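You operate a simulated robot arm through the tools that you are given. There is no shell and no other tool. Be economical: measure what you need, move in short steps, check, and stop when the job is done.

Carry out the task below with a simulated robot arm. There is one attempt and no reset: what you move stays moved.

Task
Swap the meter that shows ERROR for the one at the label SPARE TWO.
Fine: slot switch off while meters move, the old meter on the edge of that rack tray, then the switch on again.
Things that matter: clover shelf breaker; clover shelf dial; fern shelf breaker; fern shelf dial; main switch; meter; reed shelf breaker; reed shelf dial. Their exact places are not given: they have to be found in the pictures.

The check looks at the end state, three seconds after you hand in, the way a careful person would. Anything else that was tipped, shoved, dropped, spilled or broken makes it a failure.

Robot
A 7-joint arm with a two-finger parallel gripper on a trunk, on a base that drives. Base frame: it is fixed to the floor where the robot stands at the start and does not move with it; the origin is under the middle of the robot, x ahead of it, y to its left, z up. Units: cm, degrees, N and s.
With the tool pointing down near the work surface it reaches from about 10 to 66 cm from the robot's upright axis, wherever it stands. Its first joint turns from -166.0 to 166.0 degrees. Places, roughly: clover shelf breaker [90, -30, 150]; clover shelf dial [80, -80, 150]; fern shelf breaker [90, -30, 110]; fern shelf dial [80, -80, 110]; main switch [60, -130, 80]; meter [50, -150, 125]; reed shelf breaker [90, -30, 80]; reed shelf dial [80, -80, 80]. Payload 3.91 kg.
Tool frame: the origin (TCP) lies between the finger pads and is the grasp point; the fingertips stand 3 cm ahead of it; z points along the fingers, y is the line along which they close. Largest opening 11 cm; finger width 2, thickness 1; the body of the gripper, 4.8 by 11.2 cm, starts 5.5 cm behind the TCP.
Orientation is told as [roll, pitch, yaw] about the base's x, y, z axes, in that order, counted from this pose: with the fingers straight down and closing along the base's y, the tool's x points along the base's -x, its y along +y and its z along -z.

Tools
- The arm moves only by the tool send_rows. Its argument "series" is a list of rows, each a list of 2 entries, a list of its own where there are three numbers: the shift along the tool's x, y, z in units of 25 mm (1.0 is 25 mm), then the turn, a rotation vector about the tool's x, y, z in units of 8 degrees (1.0 is 8 degrees). In form: [[[tx, ty, tz], [ax, ay, az]], ...]. A call has 1 to 12 rows; each row shifts and turns the commanded pose from where the row before left it, along the tool's axes as they then stand. "gripper" is the opening, from 0 (shut) to 1 (fully open), set as the call begins (left out, the last holds). A call with a number of a shift or a turn outside -1 to 1 is refused whole. A row lasts 0.2 s, in which the tool goes at most 5 cm and 8.6 degrees; a call with a longer step from one row to the next is refused whole, and so is a gripper value outside its range. Where a pose cannot be reached the arm comes as near as it can. A force on the tool above 50 N (or 10 N above the force at the start of the call, whichever is more), or a blocked arm, ends the call early, and 0.2 s more pass. The fingers move at their own pace (about 15.3 cm/s each) and stop on an object; they squeeze with about 39 N. The grip force told is the motor's: it shows also when the fingers shut on nothing. Time passes only in rows, and 0.2 s behind the last, so rows that do not move let the fingers close. It gives the time, the measured TCP pose, the force on the tool (base axes), the opening and the grip force at its end, in the units of the frame above (readings bear some noise), with the torque about the TCP (base axes, N m) and any sound that the robot's microphone picked up.
- Cameras (640 x 400 px; columns grow to the right, rows downward): "scene" is now at [1.77, 13.67, 149.72]; the picture's right is [-0.15, -0.99, 0.00], its down [-0.28, 0.04, -0.96] and it looks along [0.95, -0.14, -0.28] (base axes); focal length 256 px, centre (320, 200). "wrist" rides on the gripper at [7.7, 0.7, -11.4] in the tool frame; the picture's right is [-0.09, 1.00, 0.00], its down [-0.80, -0.07, -0.59] and it looks along [-0.59, -0.05, 0.80] (tool axes); focal length 270 px, centre (320, 200).
- get_image(camera): a new picture of that camera. It takes no simulated time.
- move_column(by): slides the trunk up (or, below 0, down) by that many cm; the arm and the scene camera ride with it, the base frame stays. It gives what a move gives, with no picture.
- steer(legs): drives the robot by 1 to 6 legs, each [ahead, turn to the left] in cm and degrees, along the robot's own axes; the way and the turn of a leg run together, so that a leg with both is an arc; at most 150 cm and 180 degrees a leg. The arm and the cameras ride along, it lands a little off, and it stops where it bumps. It gives what a move gives.
- turn_head(pan, tilt): turns the head with the scene camera to pan (to the left, within 155 degrees either way) and tilt (down, from -29 to 69), counted from straight ahead of the robot. It gives what a move gives.
- pixel_to_xyz(camera, pixels): for up to 12 pixels [column, row] of the newest picture of that camera ("zoom" is the newest enlarged one), the place [x, y, z] in the base frame of the surface seen there, good to about 0.3 cm. It takes no simulated time.
- enlarge(camera, box): a new picture of the part [left, top, right, bottom] of that camera's present view, enlarged. It takes no simulated time.
- finish_job(): hands the job in; it is judged then, once.

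Work in short steps. Measure before you move; look again where a grasp or a placing could have gone wrong, and mend it. You have 80 turns and 68 pictures in all, those below and enlarged ones among them. Open the gripper and draw the arm clear of the work before you hand the job in, unless the task says otherwise; then end with one line.

The tools are called after "Emit:" by a JSON object that holds its "name" and its "arguments". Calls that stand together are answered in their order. send_rows: Moves the arm, as the interface text tells. Its arguments: {"type":"object","properties":{"series":{"type":"array","items":{"type":"array"}},"gripper":{"type":"number"}},"required":["series"]} The other tools are called the same way: move_column (by) slides the trunk up or down; steer (legs) drives the base; turn_head (pan, tilt) turns the head that bears the scene camera; get_image (camera) takes a picture; pixel_to_xyz (camera, pixels) gives the place of the surface under pixels of a picture; enlarge (camera, box) takes an enlarged picture of a part of a camera's view; finish_job () hands the job in.

At the start:

```text
time: 0.0
ee_pos: [48.24, -6.44, 131.48]
tcp_rot: [0.0, 0.1, 0.0]
force: [-0.7, -0.6, 0.3]
moment: [-0.02, 0.01, 0.03]
finger_gap: 11.02
grasp_force: 0.0
trunk travel left (down, up): [-43.3, 17.7]
robot x, y, heading: [-0.24, 0.12, -0.1]
head pan, tilt: [-8.6, 16.3]
```

scene: 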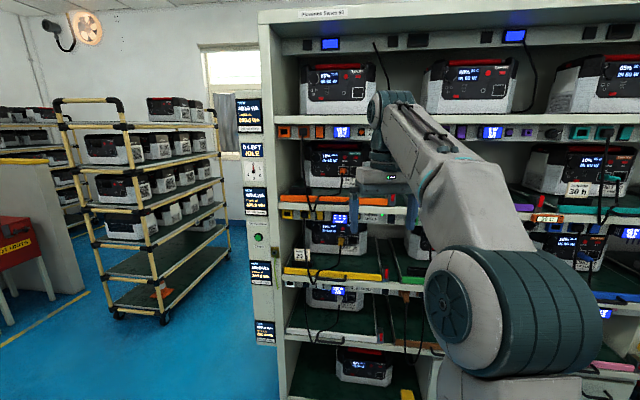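
wrist: 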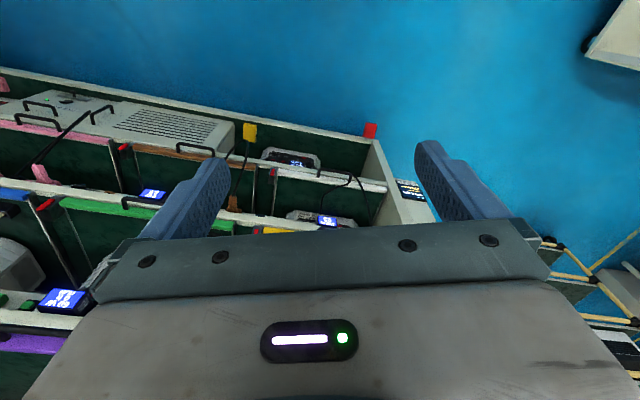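

The scene shows a rack ahead with slots, displays and coloured trays; the meters are spread out. I look around to the right, where the listed places lie.

Emit:
{"name": "turn_head", "arguments": {"pan": -50, "tilt": 15}}

Emit:
{"name": "get_image", "arguments": {"camera": "scene"}}

Emit:
{"name": "enlarge", "arguments": {"camera": "scene", "box": [0, 0, 320, 200]}}

Emit:
{"name": "enlarge", "arguments": {"camera": "scene", "box": [320, 0, 640, 200]}}

```text
time: 1.1
ee_pos: [48.13, -6.58, 131.57]
tcp_rot: [-0.1, 0.0, 0.1]
force: [0.6, 0.1, -0.3]
moment: [0.01, -0.03, 0.01]
finger_gap: 11.02
grasp_force: 0.0
trunk travel left (down, up): [-43.3, 17.7]
robot x, y, heading: [-0.01, 0.13, -0.1]
head pan, tilt: [-50.0, 15.0]
```

```text
65 pictures are left
```

scene: 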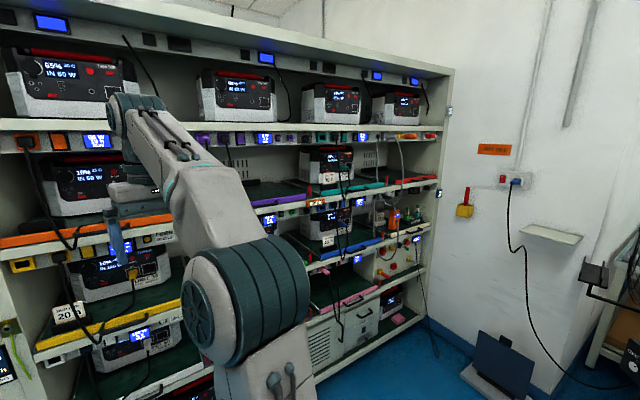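

```text
2.00 times, centred on (160, 100) of scene
```

zoom: 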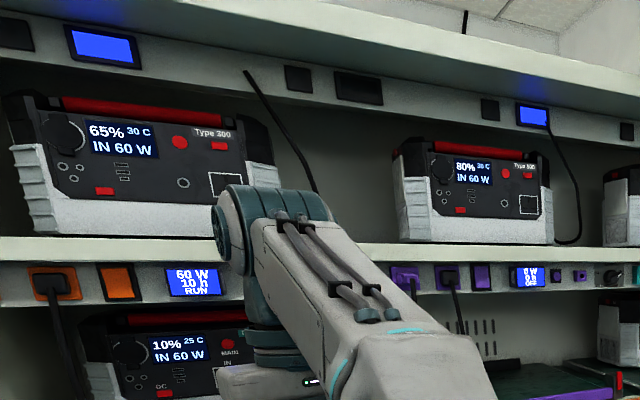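

```text
2.00 times, centred on (480, 100) of scene
```

zoom: 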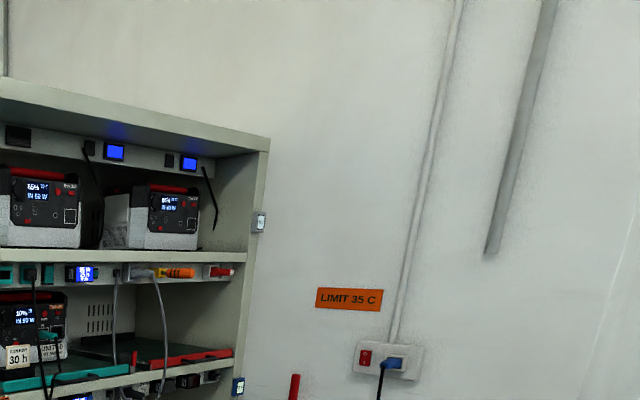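

Nothing reads ERROR yet. I turn further right, and zoom on the rack's right end.

Emit:
{"name": "enlarge", "arguments": {"camera": "scene", "box": [240, 110, 460, 248]}}

Emit:
{"name": "turn_head", "arguments": {"pan": -85, "tilt": 20}}

Emit:
{"name": "get_image", "arguments": {"camera": "scene"}}

Emit:
{"name": "pixel_to_xyz", "arguments": {"camera": "scene", "pixels": [[100, 170], [100, 250], [150, 180], [250, 200]]}}

```text
2.90 times, centred on (350, 179) of scene
```

zoom: 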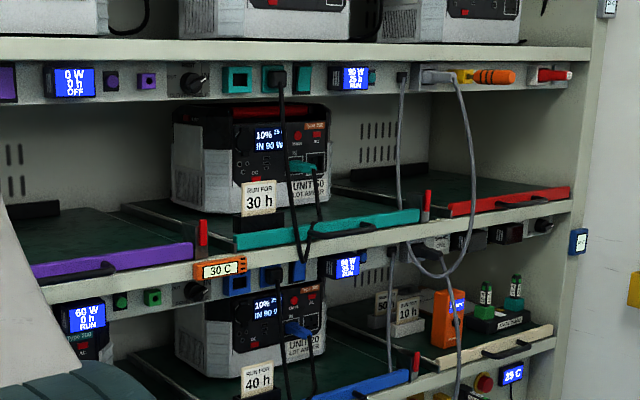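

```text
time: 2.1
ee_pos: [48.14, -6.64, 131.58]
tcp_rot: [0.0, 0.0, 0.0]
force: [-0.2, -0.3, 0.3]
moment: [0.03, 0.0, -0.05]
finger_gap: 11.0
grasp_force: 0.0
trunk travel left (down, up): [-43.3, 17.7]
robot x, y, heading: [0.15, -0.04, -0.0]
head pan, tilt: [-85.0, 20.0]
```

```text
61 pictures are left
```

scene: 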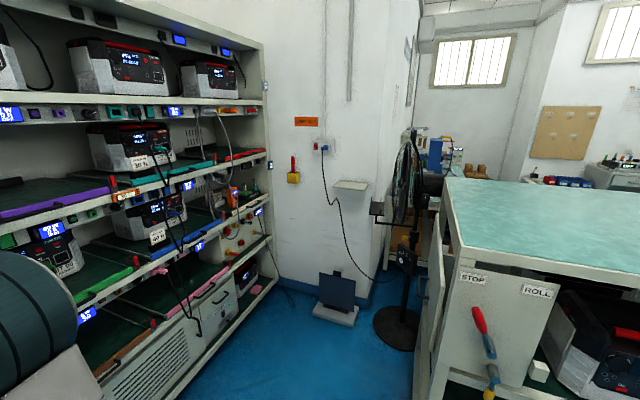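

```text
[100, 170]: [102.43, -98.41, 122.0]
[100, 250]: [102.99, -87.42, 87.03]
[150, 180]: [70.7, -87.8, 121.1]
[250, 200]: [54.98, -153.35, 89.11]
```

The meters seem to sit at the rack's right end, near (235,195). I zoom there, and measure the bench and floor before driving.

Emit:
{"name": "enlarge", "arguments": {"camera": "scene", "box": [160, 90, 280, 165]}}

Emit:
{"name": "enlarge", "arguments": {"camera": "scene", "box": [180, 160, 300, 235]}}

Emit:
{"name": "pixel_to_xyz", "arguments": {"camera": "scene", "pixels": [[448, 182], [462, 270], [430, 380], [250, 370], [335, 310], [265, 170], [232, 195], [260, 280], [350, 185], [395, 330], [325, 148], [600, 290]]}}

```text
5.33 times, centred on (220, 128) of scene
```

zoom: 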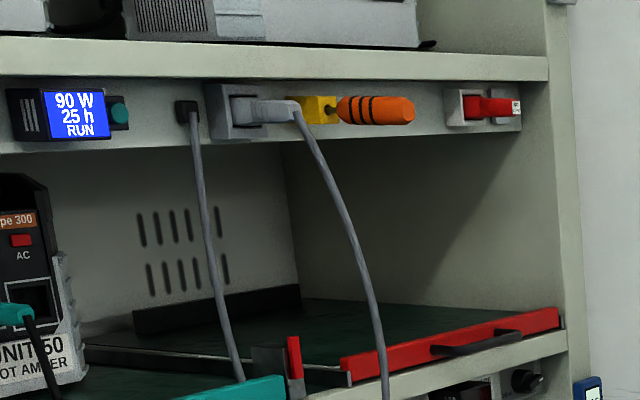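

```text
5.33 times, centred on (240, 198) of scene
```

zoom: 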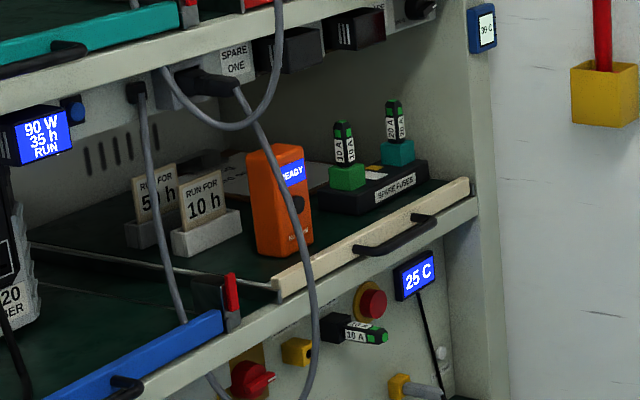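

```text
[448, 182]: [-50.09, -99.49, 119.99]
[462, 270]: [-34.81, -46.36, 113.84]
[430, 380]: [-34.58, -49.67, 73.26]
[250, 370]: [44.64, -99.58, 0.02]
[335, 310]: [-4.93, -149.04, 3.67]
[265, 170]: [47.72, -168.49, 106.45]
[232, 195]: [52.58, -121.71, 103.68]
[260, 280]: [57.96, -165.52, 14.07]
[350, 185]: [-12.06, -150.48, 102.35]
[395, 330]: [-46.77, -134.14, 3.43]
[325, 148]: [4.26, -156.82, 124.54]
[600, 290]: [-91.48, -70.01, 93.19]
```

The spare meters are probably the black plug-in boxes beside the SPARE ONE label. Now I look for ERROR on the displays of the rest of the rack.

Emit:
{"name": "turn_head", "arguments": {"pan": -5, "tilt": 25}}

Emit:
{"name": "get_image", "arguments": {"camera": "scene"}}

Emit:
{"name": "enlarge", "arguments": {"camera": "scene", "box": [200, 60, 400, 185]}}

Emit:
{"name": "enlarge", "arguments": {"camera": "scene", "box": [200, 185, 400, 310]}}

Emit:
{"name": "enlarge", "arguments": {"camera": "scene", "box": [440, 60, 640, 185]}}

```text
time: 3.6
ee_pos: [48.26, -6.4, 131.61]
tcp_rot: [0.0, 0.1, 0.0]
force: [0.2, 0.6, -0.3]
moment: [0.03, 0.01, -0.02]
finger_gap: 11.01
grasp_force: 0.1
trunk travel left (down, up): [-43.3, 17.7]
robot x, y, heading: [-0.04, 0.18, -0.1]
head pan, tilt: [-5.0, 25.0]
```

```text
58 pictures are left
```

scene: 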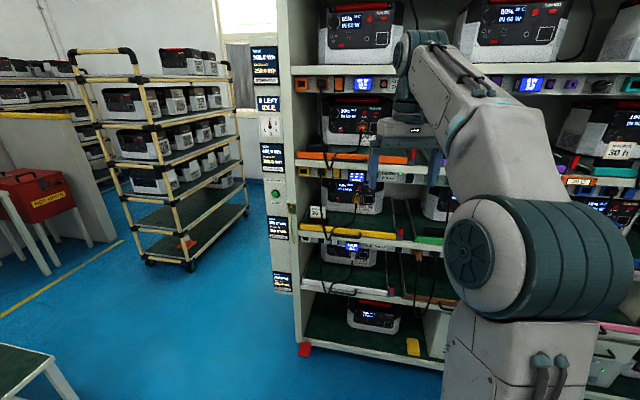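

```text
3.20 times, centred on (300, 122) of scene
```

zoom: 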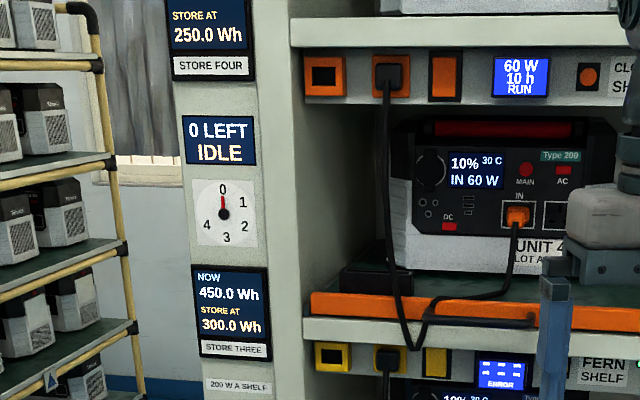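

```text
3.20 times, centred on (300, 248) of scene
```

zoom: 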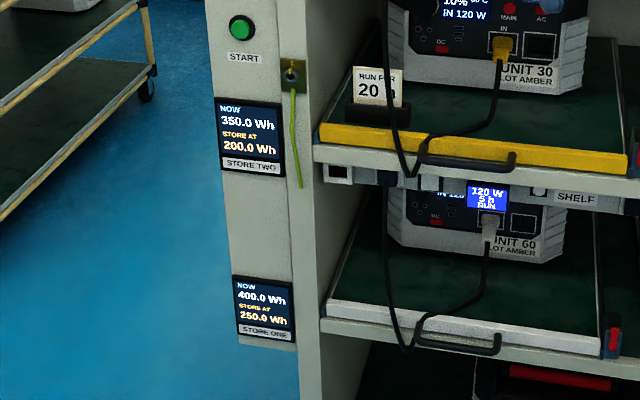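

```text
3.20 times, centred on (540, 122) of scene
```

zoom: 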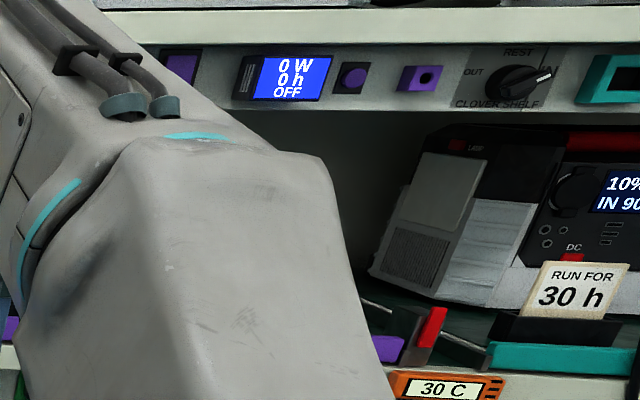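

ERROR is on the fern shelf's yellow slot, at about zoom1 (500,375), i.e. scene (356,177). I measure its parts.

Emit:
{"name": "enlarge", "arguments": {"camera": "scene", "box": [290, 150, 450, 250]}}

Emit:
{"name": "pixel_to_xyz", "arguments": {"camera": "scene", "pixels": [[304, 170], [321, 171], [336, 172], [356, 177], [350, 234], [310, 225], [385, 236], [300, 90], [365, 85], [300, 155], [300, 250]]}}

```text
4.00 times, centred on (370, 200) of scene
```

zoom: 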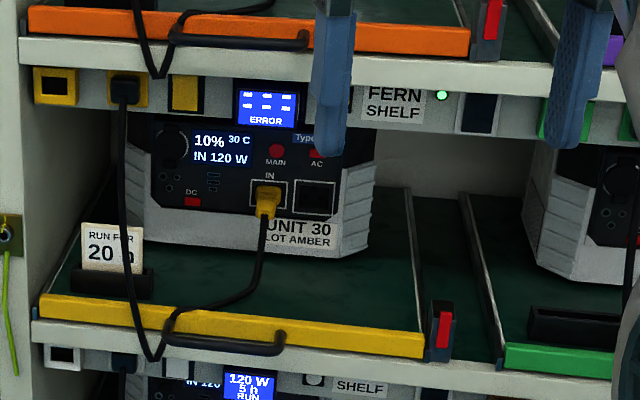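

```text
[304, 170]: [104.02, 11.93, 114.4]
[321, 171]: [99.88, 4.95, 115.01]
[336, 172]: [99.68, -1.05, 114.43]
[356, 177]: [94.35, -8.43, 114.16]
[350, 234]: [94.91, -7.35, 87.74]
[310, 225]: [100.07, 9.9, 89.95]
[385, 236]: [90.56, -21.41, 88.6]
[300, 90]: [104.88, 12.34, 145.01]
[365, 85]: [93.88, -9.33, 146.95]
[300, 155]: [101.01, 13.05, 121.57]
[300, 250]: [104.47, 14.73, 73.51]
```

The yellow row is: socket, plug, rocker (336,172), ERROR meter (356,177); the rack face is yawed by about -17°. I first tip the tool to point forward, clear of the rack.

Emit:
{"name": "send_rows", "arguments": {"series": [[[0, 0, 0], [0, -0.9375, 0]], [[0, 0, 0], [0, -0.9375, 0]], [[0, 0, 0], [0, -0.9375, 0]], [[0, 0, 0], [0, -0.9375, 0]], [[0, 0, 0], [0, -0.9375, 0]], [[0, 0, 0], [0, -0.9375, 0]], [[0, 0, 0], [0, -0.9375, 0]], [[0, 0, 0], [0, -0.9375, 0]], [[0, 0, 0], [0, -0.9375, 0]], [[0, 0, 0], [0, -0.9375, 0]], [[0, 0, 0], [0, -0.9375, 0]], [[0, 0, 0], [0, -0.9375, 0]]]}}

Emit:
{"name": "get_image", "arguments": {"camera": "wrist"}}

Emit:
{"name": "get_image", "arguments": {"camera": "scene"}}

```text
time: 6.2
ee_pos: [48.27, -6.66, 131.59]
tcp_rot: [157.7, -90.0, -157.8]
force: [0.4, 0.3, -0.2]
moment: [0.0, 0.0, -0.01]
finger_gap: 11.0
grasp_force: 0.0
trunk travel left (down, up): [-43.3, 17.7]
robot x, y, heading: [-0.05, -0.06, 0.1]
head pan, tilt: [-5.0, 25.0]
```

```text
53 pictures are left
```

wrist: 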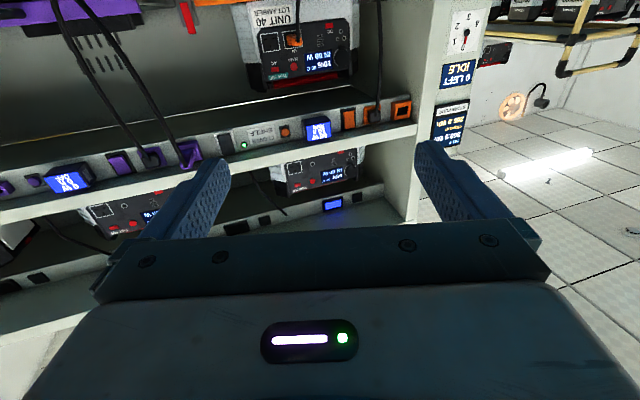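

```text
52 pictures are left
```

scene: 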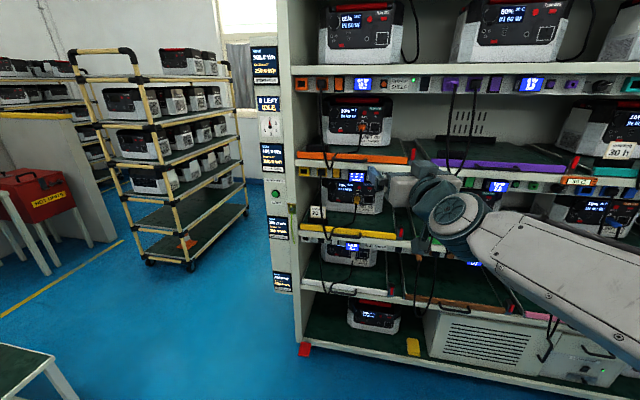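

The tool points forward now with the camera beneath; the pose works. I try rolling it 180° so the wrist camera rides on top and can see the tray when placing.

Emit:
{"name": "send_rows", "arguments": {"series": [[[0, 0, 0], [0, 0, 1]], [[0, 0, 0], [0, 0, 1]], [[0, 0, 0], [0, 0, 1]], [[0, 0, 0], [0, 0, 1]], [[0, 0, 0], [0, 0, 1]], [[0, 0, 0], [0, 0, 1]], [[0, 0, 0], [0, 0, 1]], [[0, 0, 0], [0, 0, 1]], [[0, 0, 0], [0, 0, 1]], [[0, 0, 0], [0, 0, 1]], [[0, 0, 0], [0, 0, 1]]]}}

Emit:
{"name": "send_rows", "arguments": {"series": [[[0, 0, 0], [0, 0, 1]], [[0, 0, 0], [0, 0, 1]], [[0, 0, 0], [0, 0, 1]], [[0, 0, 0], [0, 0, 1]], [[0, 0, 0], [0, 0, 1]], [[0, 0, 0], [0, 0, 1]], [[0, 0, 0], [0, 0, 1]], [[0, 0, 0], [0, 0, 1]], [[0, 0, 0], [0, 0, 1]], [[0, 0, 0], [0, 0, 1]], [[0, 0, 0], [0, 0, 1]], [[0, 0, 0], [0, 0, 0.5]]]}}

Emit:
{"name": "get_image", "arguments": {"camera": "wrist"}}

```text
time: 8.6
ee_pos: [48.18, -6.62, 131.54]
tcp_rot: [89.9, -1.8, -90.0]
force: [0.8, 0.0, 0.1]
moment: [0.03, -0.02, 0.02]
finger_gap: 11.0
grasp_force: 0.0
trunk travel left (down, up): [-43.3, 17.7]
robot x, y, heading: [-0.1, -0.02, -0.0]
head pan, tilt: [-5.0, 25.0]
```

```text
time: 11.2
ee_pos: [48.12, -6.49, 131.57]
tcp_rot: [-106.2, 89.8, 73.7]
force: [0.8, 0.1, 0.3]
moment: [0.0, 0.01, 0.0]
finger_gap: 11.0
grasp_force: 0.1
trunk travel left (down, up): [-43.3, 17.7]
robot x, y, heading: [0.23, 0.17, -0.4]
head pan, tilt: [-5.0, 25.0]
```

```text
51 pictures are left
```

wrist: 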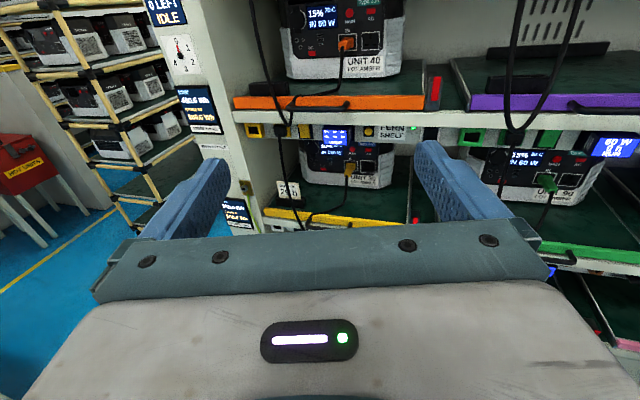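

The roll worked and the view is upright. I zoom on the ERROR slot in this picture.

Emit:
{"name": "enlarge", "arguments": {"camera": "wrist", "box": [235, 105, 435, 230]}}

Emit:
{"name": "pixel_to_xyz", "arguments": {"camera": "zoom", "pixels": [[60, 80], [220, 85], [320, 90], [425, 85], [500, 90], [250, 330], [480, 380], [100, 300], [560, 95]]}}

```text
3.20 times, centred on (335, 168) of wrist
```

zoom: 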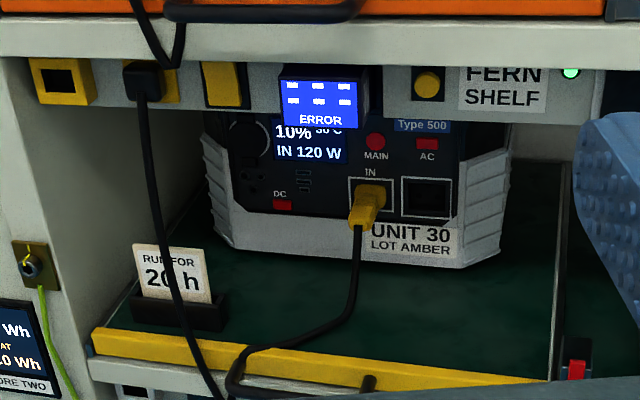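

```text
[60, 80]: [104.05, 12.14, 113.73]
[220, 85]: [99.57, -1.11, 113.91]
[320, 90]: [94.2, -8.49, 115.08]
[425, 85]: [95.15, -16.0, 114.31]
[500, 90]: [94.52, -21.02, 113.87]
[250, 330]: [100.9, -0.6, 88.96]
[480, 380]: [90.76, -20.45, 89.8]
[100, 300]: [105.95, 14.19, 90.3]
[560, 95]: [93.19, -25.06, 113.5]
```

Rack frame: u=(-0.276,-0.961), inward n=(0.961,-0.276), meter face at about (94.2,-8.5,115), protruding about 3.8 cm. I lower the trunk and drive to 60 cm before the meter, square to the rack.

Emit:
{"name": "move_column", "arguments": {"by": -16}}

Emit:
{"name": "steer", "arguments": {"legs": [[0, 12.5], [30, 0], [0, -28.5]]}}

Emit:
{"name": "get_image", "arguments": {"camera": "wrist"}}

```text
time: 13.1
ee_pos: [48.08, -6.54, 115.45]
tcp_rot: [-144.4, 90.0, 35.5]
force: [0.4, -0.2, 0.5]
moment: [0.0, -0.02, -0.03]
finger_gap: 10.99
grasp_force: 0.1
trunk travel left (down, up): [-27.3, 33.7]
robot x, y, heading: [0.08, -0.27, -0.2]
head pan, tilt: [-5.0, 25.0]
```

```text
time: 17.3
ee_pos: [74.59, -11.9, 115.64]
tcp_rot: [-152.6, 90.0, 12.3]
force: [-0.7, -0.3, 0.2]
moment: [0.01, 0.01, 0.02]
finger_gap: 10.99
grasp_force: 0.0
trunk travel left (down, up): [-27.3, 33.7]
robot x, y, heading: [29.91, 6.65, -14.9]
head pan, tilt: [-5.0, 25.0]
```

```text
49 pictures are left
```

wrist: 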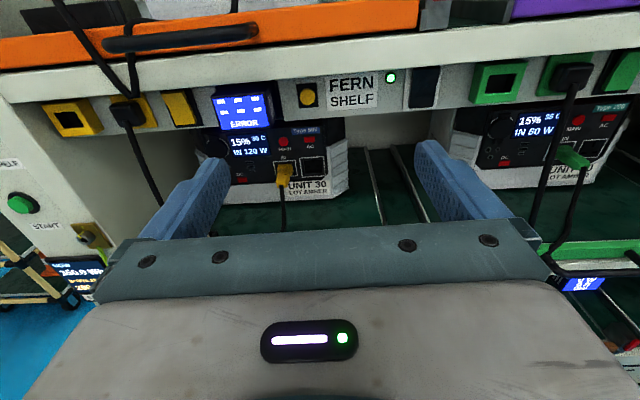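

I zoom in on the slot from here and measure its parts accurately.

Emit:
{"name": "enlarge", "arguments": {"camera": "wrist", "box": [30, 70, 350, 270]}}

Emit:
{"name": "pixel_to_xyz", "arguments": {"camera": "wrist", "pixels": [[180, 109], [180, 97], [186, 121], [217, 104], [242, 112], [268, 104], [240, 130], [307, 95], [350, 92], [424, 89], [55, 108], [282, 95]]}}

```text
2.00 times, centred on (190, 170) of wrist
```

zoom: 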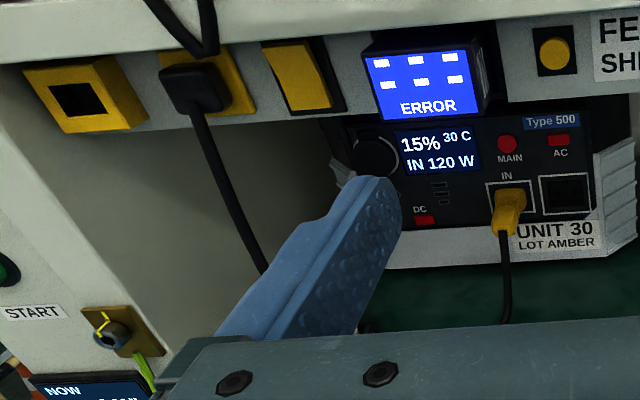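

```text
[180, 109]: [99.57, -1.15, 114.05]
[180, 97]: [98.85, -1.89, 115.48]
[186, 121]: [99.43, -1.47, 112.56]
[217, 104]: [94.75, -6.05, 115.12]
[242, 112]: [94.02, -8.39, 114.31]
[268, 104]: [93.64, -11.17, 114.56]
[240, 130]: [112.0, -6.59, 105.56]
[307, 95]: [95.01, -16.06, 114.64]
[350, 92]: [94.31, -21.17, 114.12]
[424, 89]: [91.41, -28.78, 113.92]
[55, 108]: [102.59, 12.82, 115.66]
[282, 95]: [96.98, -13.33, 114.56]
```

I zoom onto the rocker to see which end stands out.

Emit:
{"name": "enlarge", "arguments": {"camera": "wrist", "box": [150, 75, 230, 135]}}

Emit:
{"name": "pixel_to_xyz", "arguments": {"camera": "zoom", "pixels": [[200, 160], [210, 200], [220, 240], [230, 280], [240, 320], [250, 350]]}}

```text
6.67 times, centred on (190, 105) of wrist
```

zoom: 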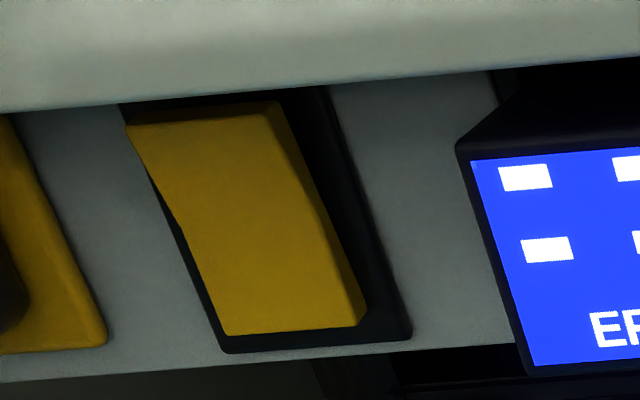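

```text
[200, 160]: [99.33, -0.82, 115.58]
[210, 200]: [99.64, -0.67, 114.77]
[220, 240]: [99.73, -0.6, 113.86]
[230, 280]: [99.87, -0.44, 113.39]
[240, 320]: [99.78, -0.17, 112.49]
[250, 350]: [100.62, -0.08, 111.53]
```

The rocker's top end stands out, so pressing the top should switch it off. I measure the nearby cables and the shelf lip for clearance.

Emit:
{"name": "pixel_to_xyz", "arguments": {"camera": "wrist", "pixels": [[129, 88], [132, 108], [137, 135], [150, 175], [100, 60], [180, 40], [200, 78], [178, 89], [110, 45], [250, 30], [75, 112]]}}

```text
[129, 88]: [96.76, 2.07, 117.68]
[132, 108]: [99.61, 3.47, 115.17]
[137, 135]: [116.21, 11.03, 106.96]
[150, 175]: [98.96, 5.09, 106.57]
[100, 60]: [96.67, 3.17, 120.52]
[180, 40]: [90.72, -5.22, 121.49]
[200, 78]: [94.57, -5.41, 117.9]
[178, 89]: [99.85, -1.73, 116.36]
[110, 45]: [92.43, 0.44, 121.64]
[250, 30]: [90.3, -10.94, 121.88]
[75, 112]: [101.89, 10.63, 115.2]
```

Lip underside is about z 117.2 and 4 cm proud of the rail; cables stay clear of the closed fingers. I close the gripper and line up in front of the rocker's top.

Emit:
{"name": "send_rows", "arguments": {"series": [[[-0.18, -0.977, 0], [-0.12, 0, 0]], [[0, -0.977, 0], [0, 0, 0]], [[0, -0.977, 0], [0, 0, 0]], [[0, -0.977, 0], [0, 0, 0]], [[0, -0.977, 0], [0, 0, 0]], [[0, -0.977, 0], [0, 0, 0]], [[0, -0.977, 0], [0, 0, 0]], [[0, 0, 1], [0, 0, 0]], [[0, 0, 1], [0, 0, 0]], [[0, 0, 1], [0, 0, 0]], [[0, 0, 1], [0, 0, 0]]], "gripper": 0}}

Emit:
{"name": "get_image", "arguments": {"camera": "wrist"}}

```text
time: 19.7
ee_pos: [89.2, 1.59, 115.04]
tcp_rot: [-11.1, 90.1, 152.6]
force: [0.9, 0.5, 0.1]
moment: [0.01, 0.01, -0.02]
finger_gap: 0.0
grasp_force: 37.8
trunk travel left (down, up): [-27.3, 33.7]
robot x, y, heading: [30.03, 6.79, -15.2]
head pan, tilt: [-5.0, 25.0]
```

```text
46 pictures are left
```

wrist: 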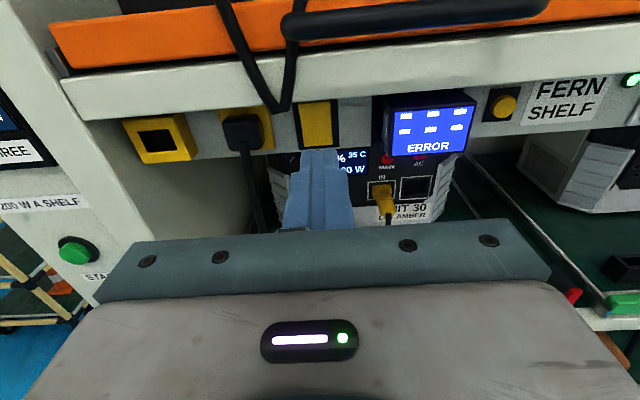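

Aligned (u -26.15 vs -26.28, z 115.04). I push forward onto the rocker's top, slowing for the last bit.

Emit:
{"name": "send_rows", "arguments": {"series": [[[0.04, 0, 0.9], [0, 0, 0]], [[0, 0, 0.9], [0, 0, 0]], [[0, 0, 0.8], [0, 0, 0]], [[0, 0, 0.12], [0, 0, 0]], [[0, 0, 0.12], [0, 0, 0]], [[0, 0, 0.12], [0, 0, 0]], [[0, 0, 0.12], [0, 0, 0]], [[0, 0, 0.12], [0, 0, 0]]]}}

Emit:
{"name": "get_image", "arguments": {"camera": "wrist"}}

```text
time: 21.5
ee_pos: [96.31, -0.5, 115.41]
tcp_rot: [-139.7, 89.9, 24.2]
force: [-24.0, 3.5, -5.5]
moment: [0.11, 0.42, -0.1]
finger_gap: 0.0
grasp_force: 37.6
trunk travel left (down, up): [-27.3, 33.7]
robot x, y, heading: [29.96, 6.92, -15.1]
head pan, tilt: [-5.0, 25.0]
```

```text
45 pictures are left
```

wrist: 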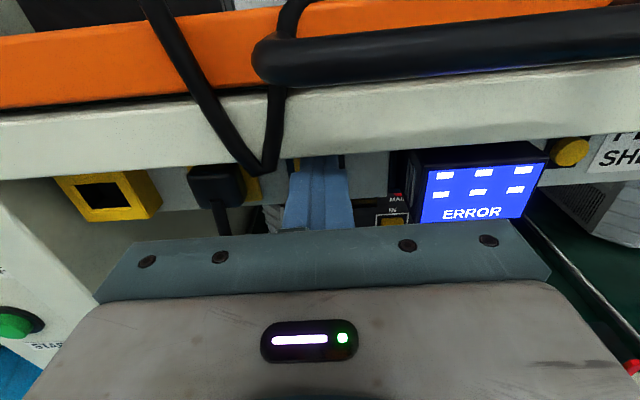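

The tip is at depth 95.7 with 24 N and ERROR still shows. I push a little deeper.

Emit:
{"name": "send_rows", "arguments": {"series": [[[0, 0, 0.1], [0, 0, 0]], [[0, 0, 0.1], [0, 0, 0]], [[0, 0, 0.1], [0, 0, 0]], [[0, 0, 0.1], [0, 0, 0]]]}}

Emit:
{"name": "get_image", "arguments": {"camera": "wrist"}}

```text
time: 22.1
ee_pos: [96.4, -0.5, 115.5]
tcp_rot: [-146.0, 89.9, 17.9]
force: [-31.4, 3.6, -1.3]
moment: [-0.12, 0.4, -0.17]
finger_gap: 0.0
grasp_force: 38.0
trunk travel left (down, up): [-27.3, 33.7]
robot x, y, heading: [29.78, 7.11, -15.1]
head pan, tilt: [-5.0, 25.0]
stopped in row 2: the force on the tool passed its limit at 53 N (the readings are from after the stop); the commanded pose is now the measured one
```

```text
44 pictures are left
```

wrist: 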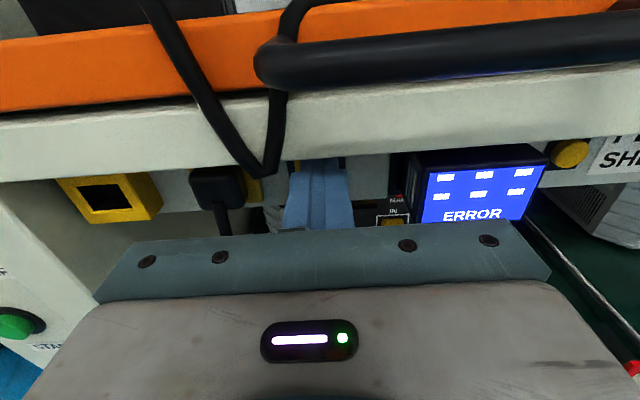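

It stopped firm at 53 N. I back off 8 cm and look at the rocker's state.

Emit:
{"name": "send_rows", "arguments": {"series": [[[0, 0, -0.8], [0, 0, 0]], [[0, 0, -0.8], [0, 0, 0]], [[0, 0, -0.8], [0, 0, 0]], [[0, 0, -0.8], [0, 0, 0]], [[0, 0, -0.8], [0, 0, 0]]]}}

Emit:
{"name": "enlarge", "arguments": {"camera": "wrist", "box": [200, 60, 520, 260]}}

Emit:
{"name": "pixel_to_xyz", "arguments": {"camera": "zoom", "pixels": [[215, 80], [220, 100], [222, 115], [225, 140], [228, 160], [230, 170]]}}

```text
time: 23.3
ee_pos: [87.3, 2.21, 115.13]
tcp_rot: [-30.2, 89.9, 133.6]
force: [1.0, -1.3, 0.2]
moment: [-0.01, 0.03, 0.02]
finger_gap: 0.0
grasp_force: 37.6
trunk travel left (down, up): [-27.3, 33.7]
robot x, y, heading: [29.52, 6.79, -15.2]
head pan, tilt: [-5.0, 25.0]
```

```text
2.00 times, centred on (360, 160) of wrist
```

zoom: 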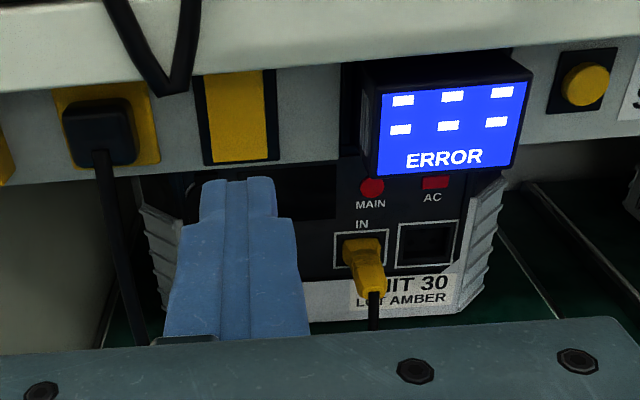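

```text
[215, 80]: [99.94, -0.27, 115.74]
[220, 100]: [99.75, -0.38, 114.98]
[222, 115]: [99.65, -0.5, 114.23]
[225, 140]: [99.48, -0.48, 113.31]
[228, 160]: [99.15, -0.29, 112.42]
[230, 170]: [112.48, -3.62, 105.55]
```

The rocker flipped (its bottom now stands out and the unit's display is dark): slot off. I measure the meter's edges.

Emit:
{"name": "pixel_to_xyz", "arguments": {"camera": "zoom", "pixels": [[378, 130], [386, 130], [450, 130], [518, 125], [525, 125], [450, 84], [450, 170], [370, 100], [585, 85], [548, 85], [278, 110], [440, 70]]}}

```text
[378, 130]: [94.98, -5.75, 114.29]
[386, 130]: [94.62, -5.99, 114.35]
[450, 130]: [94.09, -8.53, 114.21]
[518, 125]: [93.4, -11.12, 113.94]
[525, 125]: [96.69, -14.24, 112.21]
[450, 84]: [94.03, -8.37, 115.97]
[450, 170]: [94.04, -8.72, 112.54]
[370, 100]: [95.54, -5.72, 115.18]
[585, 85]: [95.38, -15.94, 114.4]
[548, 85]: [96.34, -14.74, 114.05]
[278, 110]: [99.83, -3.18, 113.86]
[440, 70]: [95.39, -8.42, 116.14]
```

Meter: centre u -17.8, z 114.2, width 5.9, face depth 92.75. I open to 7 cm and move in front of it.

Emit:
{"name": "send_rows", "arguments": {"series": [[[-0.2, 0.84, 0], [0, 0, 0]], [[-0.2, 0.84, 0], [0, 0, 0]], [[0, 0.84, 0], [0, 0, 0]], [[0, 0.84, 0], [0, 0, 0]], [[0, 0, 0.7], [0, 0, 0]], [[0, 0, 0], [0, 0, 0]]], "gripper": 0.64}}

Emit:
{"name": "get_image", "arguments": {"camera": "wrist"}}

```text
time: 24.7
ee_pos: [86.58, -6.42, 114.1]
tcp_rot: [-21.5, 89.8, 142.5]
force: [-0.4, 0.2, -0.4]
moment: [0.0, 0.01, 0.01]
finger_gap: 7.05
grasp_force: 0.1
trunk travel left (down, up): [-27.3, 33.7]
robot x, y, heading: [30.24, 7.21, -15.4]
head pan, tilt: [-5.0, 25.0]
```

```text
42 pictures are left
```

wrist: 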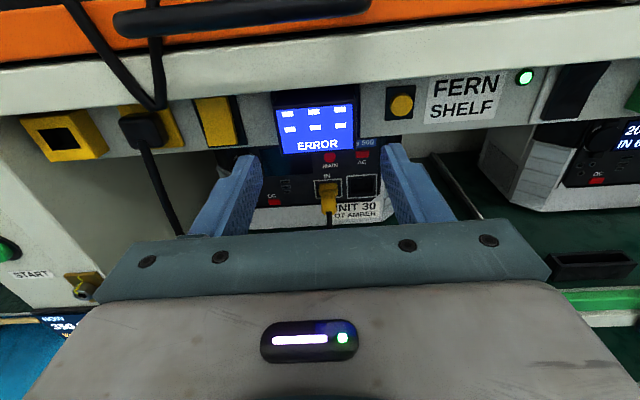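

Centred on the meter (u -17.73). I go forward 7.5 cm, then close.

Emit:
{"name": "send_rows", "arguments": {"series": [[[0, 0, 0.75], [0, 0, 0]], [[0, 0, 0.75], [0, 0, 0]], [[0, 0, 0.75], [0, 0, 0]], [[0, 0, 0.75], [0, 0, 0]]]}}

Emit:
{"name": "send_rows", "arguments": {"series": [[[0, 0, 0], [0, 0, 0]], [[0, 0, 0], [0, 0, 0]], [[0, 0, 0], [0, 0, 0]]], "gripper": 0.3}}

Emit:
{"name": "get_image", "arguments": {"camera": "wrist"}}

```text
time: 25.7
ee_pos: [93.77, -8.46, 113.97]
tcp_rot: [-11.2, 89.8, 152.6]
force: [-0.5, 0.2, 0.4]
moment: [0.01, -0.01, -0.01]
finger_gap: 7.03
grasp_force: 0.0
trunk travel left (down, up): [-27.3, 33.7]
robot x, y, heading: [29.6, 7.14, -15.1]
head pan, tilt: [-5.0, 25.0]
```

```text
time: 26.5
ee_pos: [93.88, -8.26, 114.0]
tcp_rot: [6.5, 90.0, 170.6]
force: [3.2, 7.2, 0.5]
moment: [0.26, 0.01, 0.0]
finger_gap: 5.95
grasp_force: 39.2
trunk travel left (down, up): [-27.3, 33.7]
robot x, y, heading: [29.63, 7.0, -15.2]
head pan, tilt: [-5.0, 25.0]
```

```text
41 pictures are left
```

wrist: 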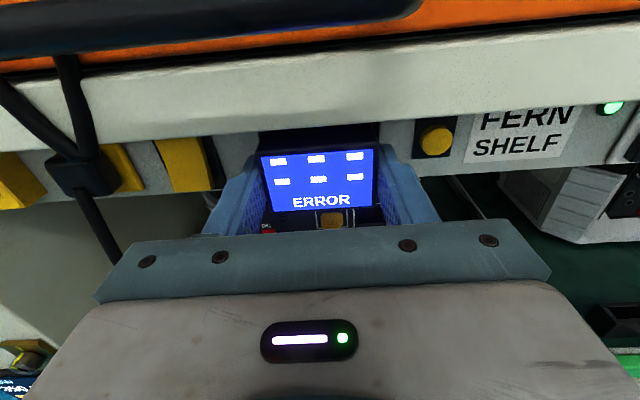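

Gripped at 5.95 cm. I pull straight back gently.

Emit:
{"name": "send_rows", "arguments": {"series": [[[0, 0, -0.15], [0, 0, 0]], [[0, 0, -0.2], [0, 0, 0]], [[0, 0, -0.3], [0, 0, 0]], [[0, 0, -0.5], [0, 0, 0]], [[0, 0, -0.7], [0, 0, 0]], [[0, 0, -0.8], [0, 0, 0]], [[0, 0, -0.8], [0, 0, 0]]]}}

Emit:
{"name": "get_image", "arguments": {"camera": "wrist"}}

```text
time: 28.1
ee_pos: [85.46, -6.01, 114.21]
tcp_rot: [-15.9, 89.9, 148.0]
force: [-0.2, 0.6, -0.5]
moment: [0.05, 0.05, -0.02]
finger_gap: 5.96
grasp_force: 38.9
trunk travel left (down, up): [-27.3, 33.7]
robot x, y, heading: [29.84, 6.7, -15.2]
head pan, tilt: [-5.0, 25.0]
```

```text
40 pictures are left
```

wrist: 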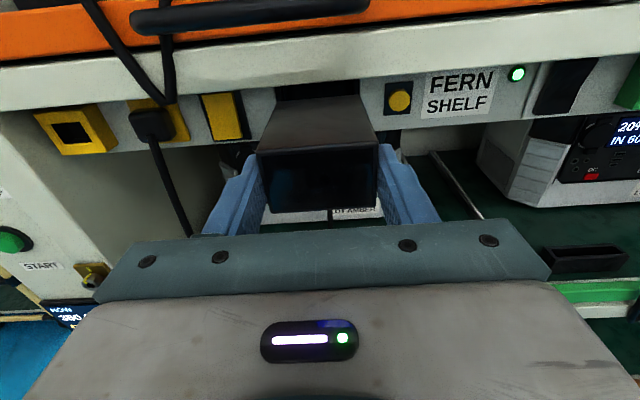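

The meter came out and went dark. It is longer than it looked; I measure its back end and back off more.

Emit:
{"name": "send_rows", "arguments": {"series": [[[0, 0, -0.8], [0, 0, 0]], [[0, 0, -0.8], [0, 0, 0]]]}}

Emit:
{"name": "enlarge", "arguments": {"camera": "wrist", "box": [180, 60, 460, 235]}}

Emit:
{"name": "pixel_to_xyz", "arguments": {"camera": "zoom", "pixels": [[320, 95], [320, 120], [320, 150], [320, 175], [320, 200], [320, 240], [320, 300], [250, 60], [440, 60], [230, 350], [430, 340], [320, 70]]}}

```text
time: 28.7
ee_pos: [81.56, -4.79, 114.03]
tcp_rot: [3.1, 89.9, 167.0]
force: [0.5, 0.5, -1.8]
moment: [0.02, 0.08, 0.03]
finger_gap: 5.97
grasp_force: 38.7
trunk travel left (down, up): [-27.3, 33.7]
robot x, y, heading: [29.36, 7.01, -15.2]
head pan, tilt: [-5.0, 25.0]
```

```text
2.29 times, centred on (320, 148) of wrist
```

zoom: 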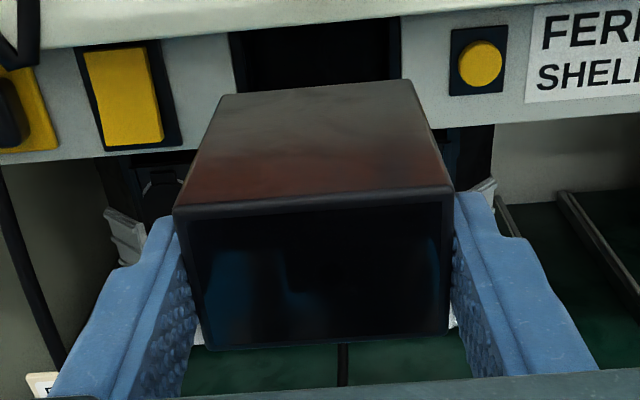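

```text
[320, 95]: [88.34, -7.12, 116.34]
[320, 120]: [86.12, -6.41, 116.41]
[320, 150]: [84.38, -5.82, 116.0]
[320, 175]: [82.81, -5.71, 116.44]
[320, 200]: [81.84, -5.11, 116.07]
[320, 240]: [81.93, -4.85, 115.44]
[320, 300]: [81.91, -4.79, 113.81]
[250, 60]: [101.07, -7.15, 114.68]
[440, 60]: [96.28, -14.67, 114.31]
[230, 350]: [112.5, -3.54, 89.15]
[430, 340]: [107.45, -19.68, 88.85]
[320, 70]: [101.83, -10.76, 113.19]
```

Meter is about 5.9 x 4 x 7 cm, held square. I move right to u≈-12 (right of the tray handle) and lower with the trunk, still in front of the rack.

Emit:
{"name": "send_rows", "arguments": {"series": [[[0, 0.8, -0.4], [0, 0, 0]], [[0, 0.8, 0], [0, 0, 0]], [[0, 0.76, 0], [0, 0, 0]]]}}

Emit:
{"name": "move_column", "arguments": {"by": -17}}

Emit:
{"name": "get_image", "arguments": {"camera": "wrist"}}

Emit:
{"name": "pixel_to_xyz", "arguments": {"camera": "wrist", "pixels": [[320, 130], [250, 145], [400, 120], [450, 160], [420, 190], [230, 200], [200, 200], [470, 180]]}}

```text
time: 29.5
ee_pos: [79.08, -10.2, 113.93]
tcp_rot: [-10.0, 89.8, 153.9]
force: [0.5, 0.3, -1.1]
moment: [0.03, 0.08, 0.01]
finger_gap: 5.96
grasp_force: 39.0
trunk travel left (down, up): [-27.3, 33.7]
robot x, y, heading: [29.94, 7.03, -15.0]
head pan, tilt: [-5.0, 25.0]
```

```text
time: 31.4
ee_pos: [79.09, -10.1, 97.07]
tcp_rot: [-16.2, 89.9, 147.7]
force: [-0.4, 1.5, -1.0]
moment: [0.02, 0.07, 0.02]
finger_gap: 5.97
grasp_force: 39.0
trunk travel left (down, up): [-10.3, 50.7]
robot x, y, heading: [29.9, 7.0, -15.6]
head pan, tilt: [-5.0, 25.0]
```

```text
38 pictures are left
```

wrist: 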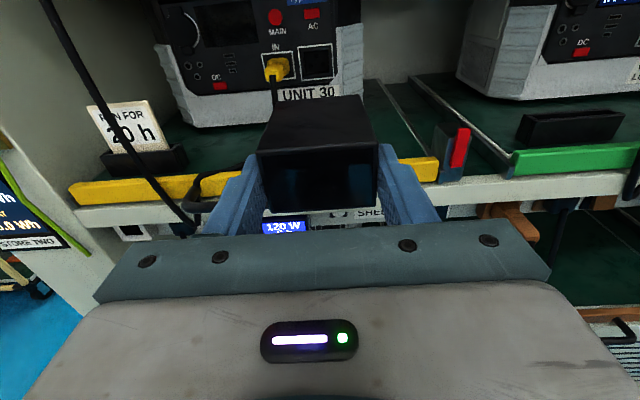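

```text
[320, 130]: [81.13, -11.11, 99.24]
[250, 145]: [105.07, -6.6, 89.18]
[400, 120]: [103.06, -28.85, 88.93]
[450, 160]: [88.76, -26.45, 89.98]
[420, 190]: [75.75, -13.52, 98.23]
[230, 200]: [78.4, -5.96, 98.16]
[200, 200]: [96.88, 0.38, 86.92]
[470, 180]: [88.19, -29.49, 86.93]
```

The unit's display is dark, tray ahead is clear. I measure the yellow strip and tray edges around the meter.

Emit:
{"name": "enlarge", "arguments": {"camera": "wrist", "box": [180, 80, 500, 280]}}

Emit:
{"name": "pixel_to_xyz", "arguments": {"camera": "zoom", "pixels": [[420, 148], [440, 160], [480, 157], [480, 170], [480, 185], [480, 200], [60, 195], [400, 110], [110, 190], [60, 215], [500, 130], [535, 190]]}}

```text
2.00 times, centred on (340, 180) of wrist
```

zoom: 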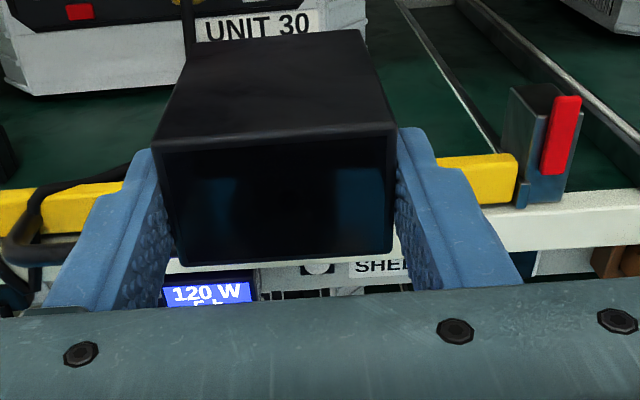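

```text
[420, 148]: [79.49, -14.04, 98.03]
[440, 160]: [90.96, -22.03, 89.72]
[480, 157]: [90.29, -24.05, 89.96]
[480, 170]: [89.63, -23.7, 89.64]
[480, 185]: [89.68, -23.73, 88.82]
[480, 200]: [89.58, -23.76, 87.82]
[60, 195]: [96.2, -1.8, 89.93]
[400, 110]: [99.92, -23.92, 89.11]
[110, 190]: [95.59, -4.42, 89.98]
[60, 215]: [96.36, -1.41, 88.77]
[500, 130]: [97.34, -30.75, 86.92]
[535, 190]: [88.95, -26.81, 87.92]
```

Strip: front depth 92.7, top z 89.95; tray z 89.0. I move in 15.7 cm over the strip at this height, then lower to about z 92.

Emit:
{"name": "send_rows", "arguments": {"series": [[[0, 0, 0.9], [0, 0, 0]], [[0, 0, 0.9], [0, 0, 0]], [[0, 0, 0.9], [0, 0, 0]], [[0, 0, 0.9], [0, 0, 0]], [[0, 0, 0.9], [0, 0, 0]], [[0, 0, 0.9], [0, 0, 0]], [[0, 0, 0.88], [0, 0, 0]], [[-0.7, 0, 0], [0, 0, 0]], [[-0.7, 0, 0], [0, 0, 0]], [[-0.6, 0, 0], [0, 0, 0]], [[0, 0, 0], [0, 0, 0]]]}}

Emit:
{"name": "get_image", "arguments": {"camera": "wrist"}}

```text
time: 33.8
ee_pos: [94.22, -14.63, 91.98]
tcp_rot: [-8.1, 90.0, 155.6]
force: [0.9, 0.5, -1.7]
moment: [0.01, 0.05, 0.01]
finger_gap: 5.94
grasp_force: 38.5
trunk travel left (down, up): [-10.3, 50.7]
robot x, y, heading: [29.44, 6.79, -15.2]
head pan, tilt: [-5.0, 25.0]
```

```text
36 pictures are left
```

wrist: 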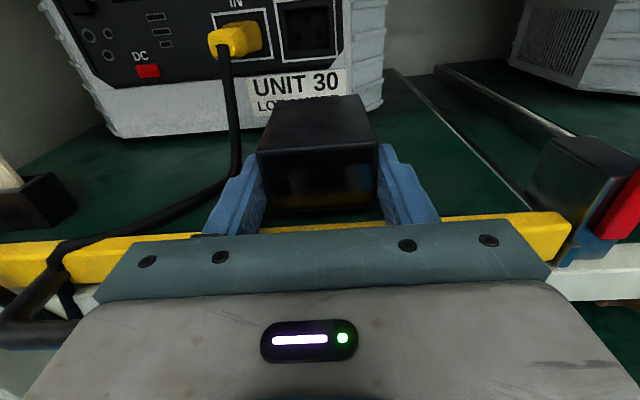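

The meter hovers just behind the strip, clear of the cable at (232,150). I lower slowly until contact.

Emit:
{"name": "send_rows", "arguments": {"series": [[[-0.12, 0, 0], [0, 0, 0]], [[-0.08, 0, 0], [0, 0, 0]], [[-0.08, 0, 0], [0, 0, 0]], [[-0.04, 0, 0], [0, 0, 0]]]}}

```text
time: 34.8
ee_pos: [94.06, -14.5, 91.79]
tcp_rot: [-160.4, 89.5, 3.3]
force: [8.5, -3.0, 37.2]
moment: [1.67, 1.55, -0.21]
finger_gap: 5.93
grasp_force: 39.5
trunk travel left (down, up): [-10.3, 50.7]
robot x, y, heading: [30.05, 7.37, -15.1]
head pan, tilt: [-5.0, 25.0]
```

Contact came early: the torque puts it about 5 cm behind and 3 cm left of the TCP, so the gripper body is on the handle's right end. I raise, shift right 2.6 cm and look.

Emit:
{"name": "send_rows", "arguments": {"series": [[[0.4, 0, 0], [0, 0, 0]], [[0.2, 0.35, 0], [0, 0, 0]], [[0, 0.35, 0], [0, 0, 0]], [[0, 0.35, 0], [0, 0, 0]], [[0, 0, 0], [0, 0, 0]]]}}

Emit:
{"name": "get_image", "arguments": {"camera": "wrist"}}

Emit:
{"name": "get_image", "arguments": {"camera": "scene"}}

```text
time: 36.0
ee_pos: [93.51, -17.05, 92.69]
tcp_rot: [-19.1, 89.8, 144.7]
force: [0.1, -0.6, -1.5]
moment: [0.04, 0.06, 0.0]
finger_gap: 5.95
grasp_force: 38.7
trunk travel left (down, up): [-10.3, 50.7]
robot x, y, heading: [29.7, 7.04, -15.4]
head pan, tilt: [-5.0, 25.0]
```

```text
35 pictures are left
```

wrist: 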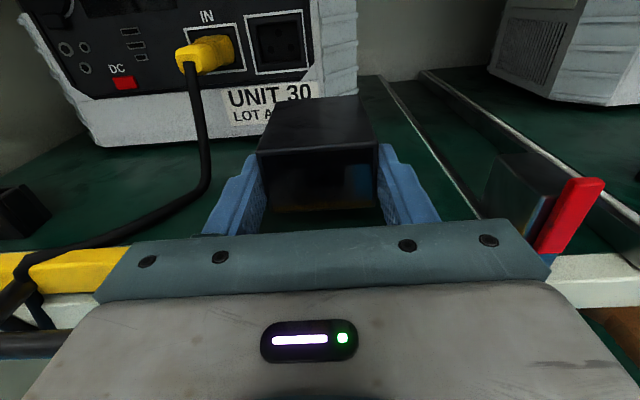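

```text
34 pictures are left
```

scene: 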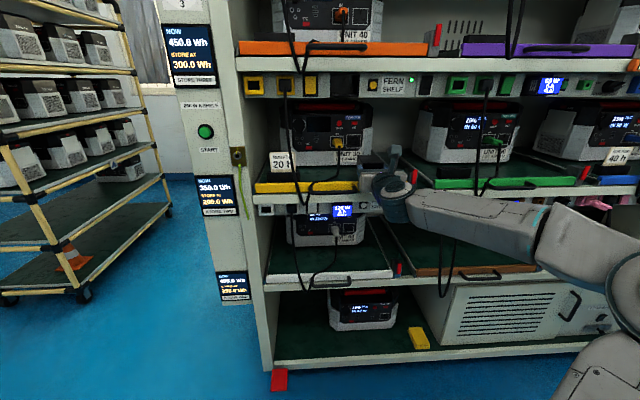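

I now lower slowly again here.

Emit:
{"name": "send_rows", "arguments": {"series": [[[-0.25, 0, 0], [0, 0, 0]], [[-0.12, 0, 0], [0, 0, 0]], [[-0.08, 0, 0], [0, 0, 0]], [[-0.08, 0, 0], [0, 0, 0]]]}}

```text
time: 37.0
ee_pos: [93.46, -17.07, 91.79]
tcp_rot: [-132.4, 89.8, 31.3]
force: [5.5, -2.6, 20.2]
moment: [1.38, 0.69, -0.25]
finger_gap: 5.94
grasp_force: 38.8
trunk travel left (down, up): [-10.3, 50.7]
robot x, y, heading: [30.12, 6.75, -15.1]
head pan, tilt: [-5.0, 25.0]
```

Again the body's left edge touches the handle end (u≈-15). I raise and shift right 1.6 cm more, then lower.

Emit:
{"name": "send_rows", "arguments": {"series": [[[0.3, 0, 0], [0, 0, 0]], [[0, 0.32, 0], [0, 0, 0]], [[0, 0.32, 0], [0, 0, 0]], [[0, 0, 0], [0, 0, 0]], [[-0.24, 0, 0], [0, 0, 0]], [[-0.08, 0, 0], [0, 0, 0]], [[-0.08, 0, 0], [0, 0, 0]], [[-0.08, 0, 0], [0, 0, 0]]]}}

Emit:
{"name": "get_image", "arguments": {"camera": "wrist"}}

```text
time: 38.8
ee_pos: [93.02, -18.47, 91.04]
tcp_rot: [179.7, 89.9, -16.5]
force: [3.2, -1.1, 11.2]
moment: [0.05, 0.2, 0.04]
finger_gap: 5.94
grasp_force: 39.4
trunk travel left (down, up): [-10.3, 50.7]
robot x, y, heading: [30.06, 6.8, -15.2]
head pan, tilt: [-5.0, 25.0]
```

```text
33 pictures are left
```

wrist: 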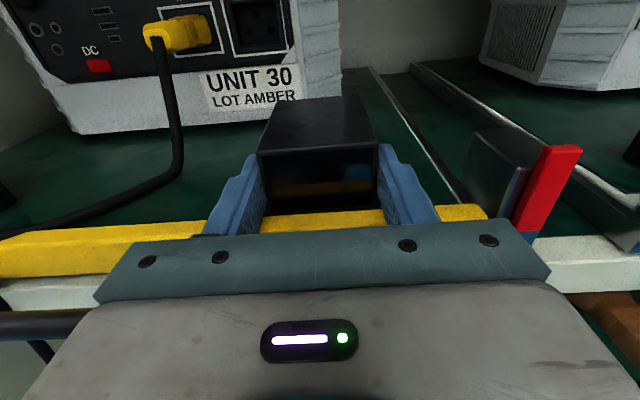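

Contact at z 91.04, with the fingers just over the strip and the meter bottom within about a millimetre of the tray. I release to 7.2 cm.

Emit:
{"name": "send_rows", "arguments": {"series": [[[0.03, 0, 0], [0, 0, 0]], [[0, 0, 0], [0, 0, 0]], [[0, 0, 0], [0, 0, 0]]], "gripper": 0.66}}

Emit:
{"name": "send_rows", "arguments": {"series": [[[0, 0, -0.5], [0, 0, 0]], [[0, 0, -0.8], [0, 0, 0]], [[0, 0, -0.8], [0, 0, 0]], [[0, 0, -0.8], [0, 0, 0]], [[0, 0, -0.8], [0, 0, 0]], [[0.3, 0, -0.8], [0, 0, 0]]]}}

Emit:
{"name": "get_image", "arguments": {"camera": "wrist"}}

```text
time: 39.6
ee_pos: [92.96, -18.52, 91.13]
tcp_rot: [179.9, 89.8, -16.3]
force: [3.7, 0.0, 18.2]
moment: [0.07, 0.16, -0.04]
finger_gap: 6.83
grasp_force: 0.0
trunk travel left (down, up): [-10.3, 50.7]
robot x, y, heading: [29.63, 6.89, -15.1]
head pan, tilt: [-5.0, 25.0]
```

```text
time: 41.0
ee_pos: [82.16, -15.54, 91.5]
tcp_rot: [-19.2, 89.5, 144.4]
force: [-0.1, 0.9, 0.4]
moment: [-0.02, -0.01, -0.04]
finger_gap: 7.25
grasp_force: 0.1
trunk travel left (down, up): [-10.3, 50.7]
robot x, y, heading: [29.97, 6.96, -15.0]
head pan, tilt: [-5.0, 25.0]
```

```text
32 pictures are left
```

wrist: 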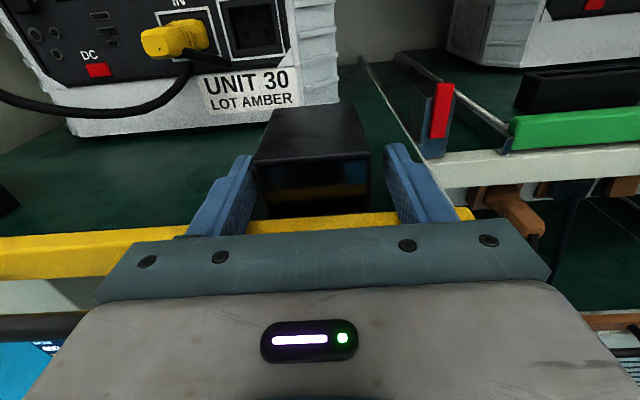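

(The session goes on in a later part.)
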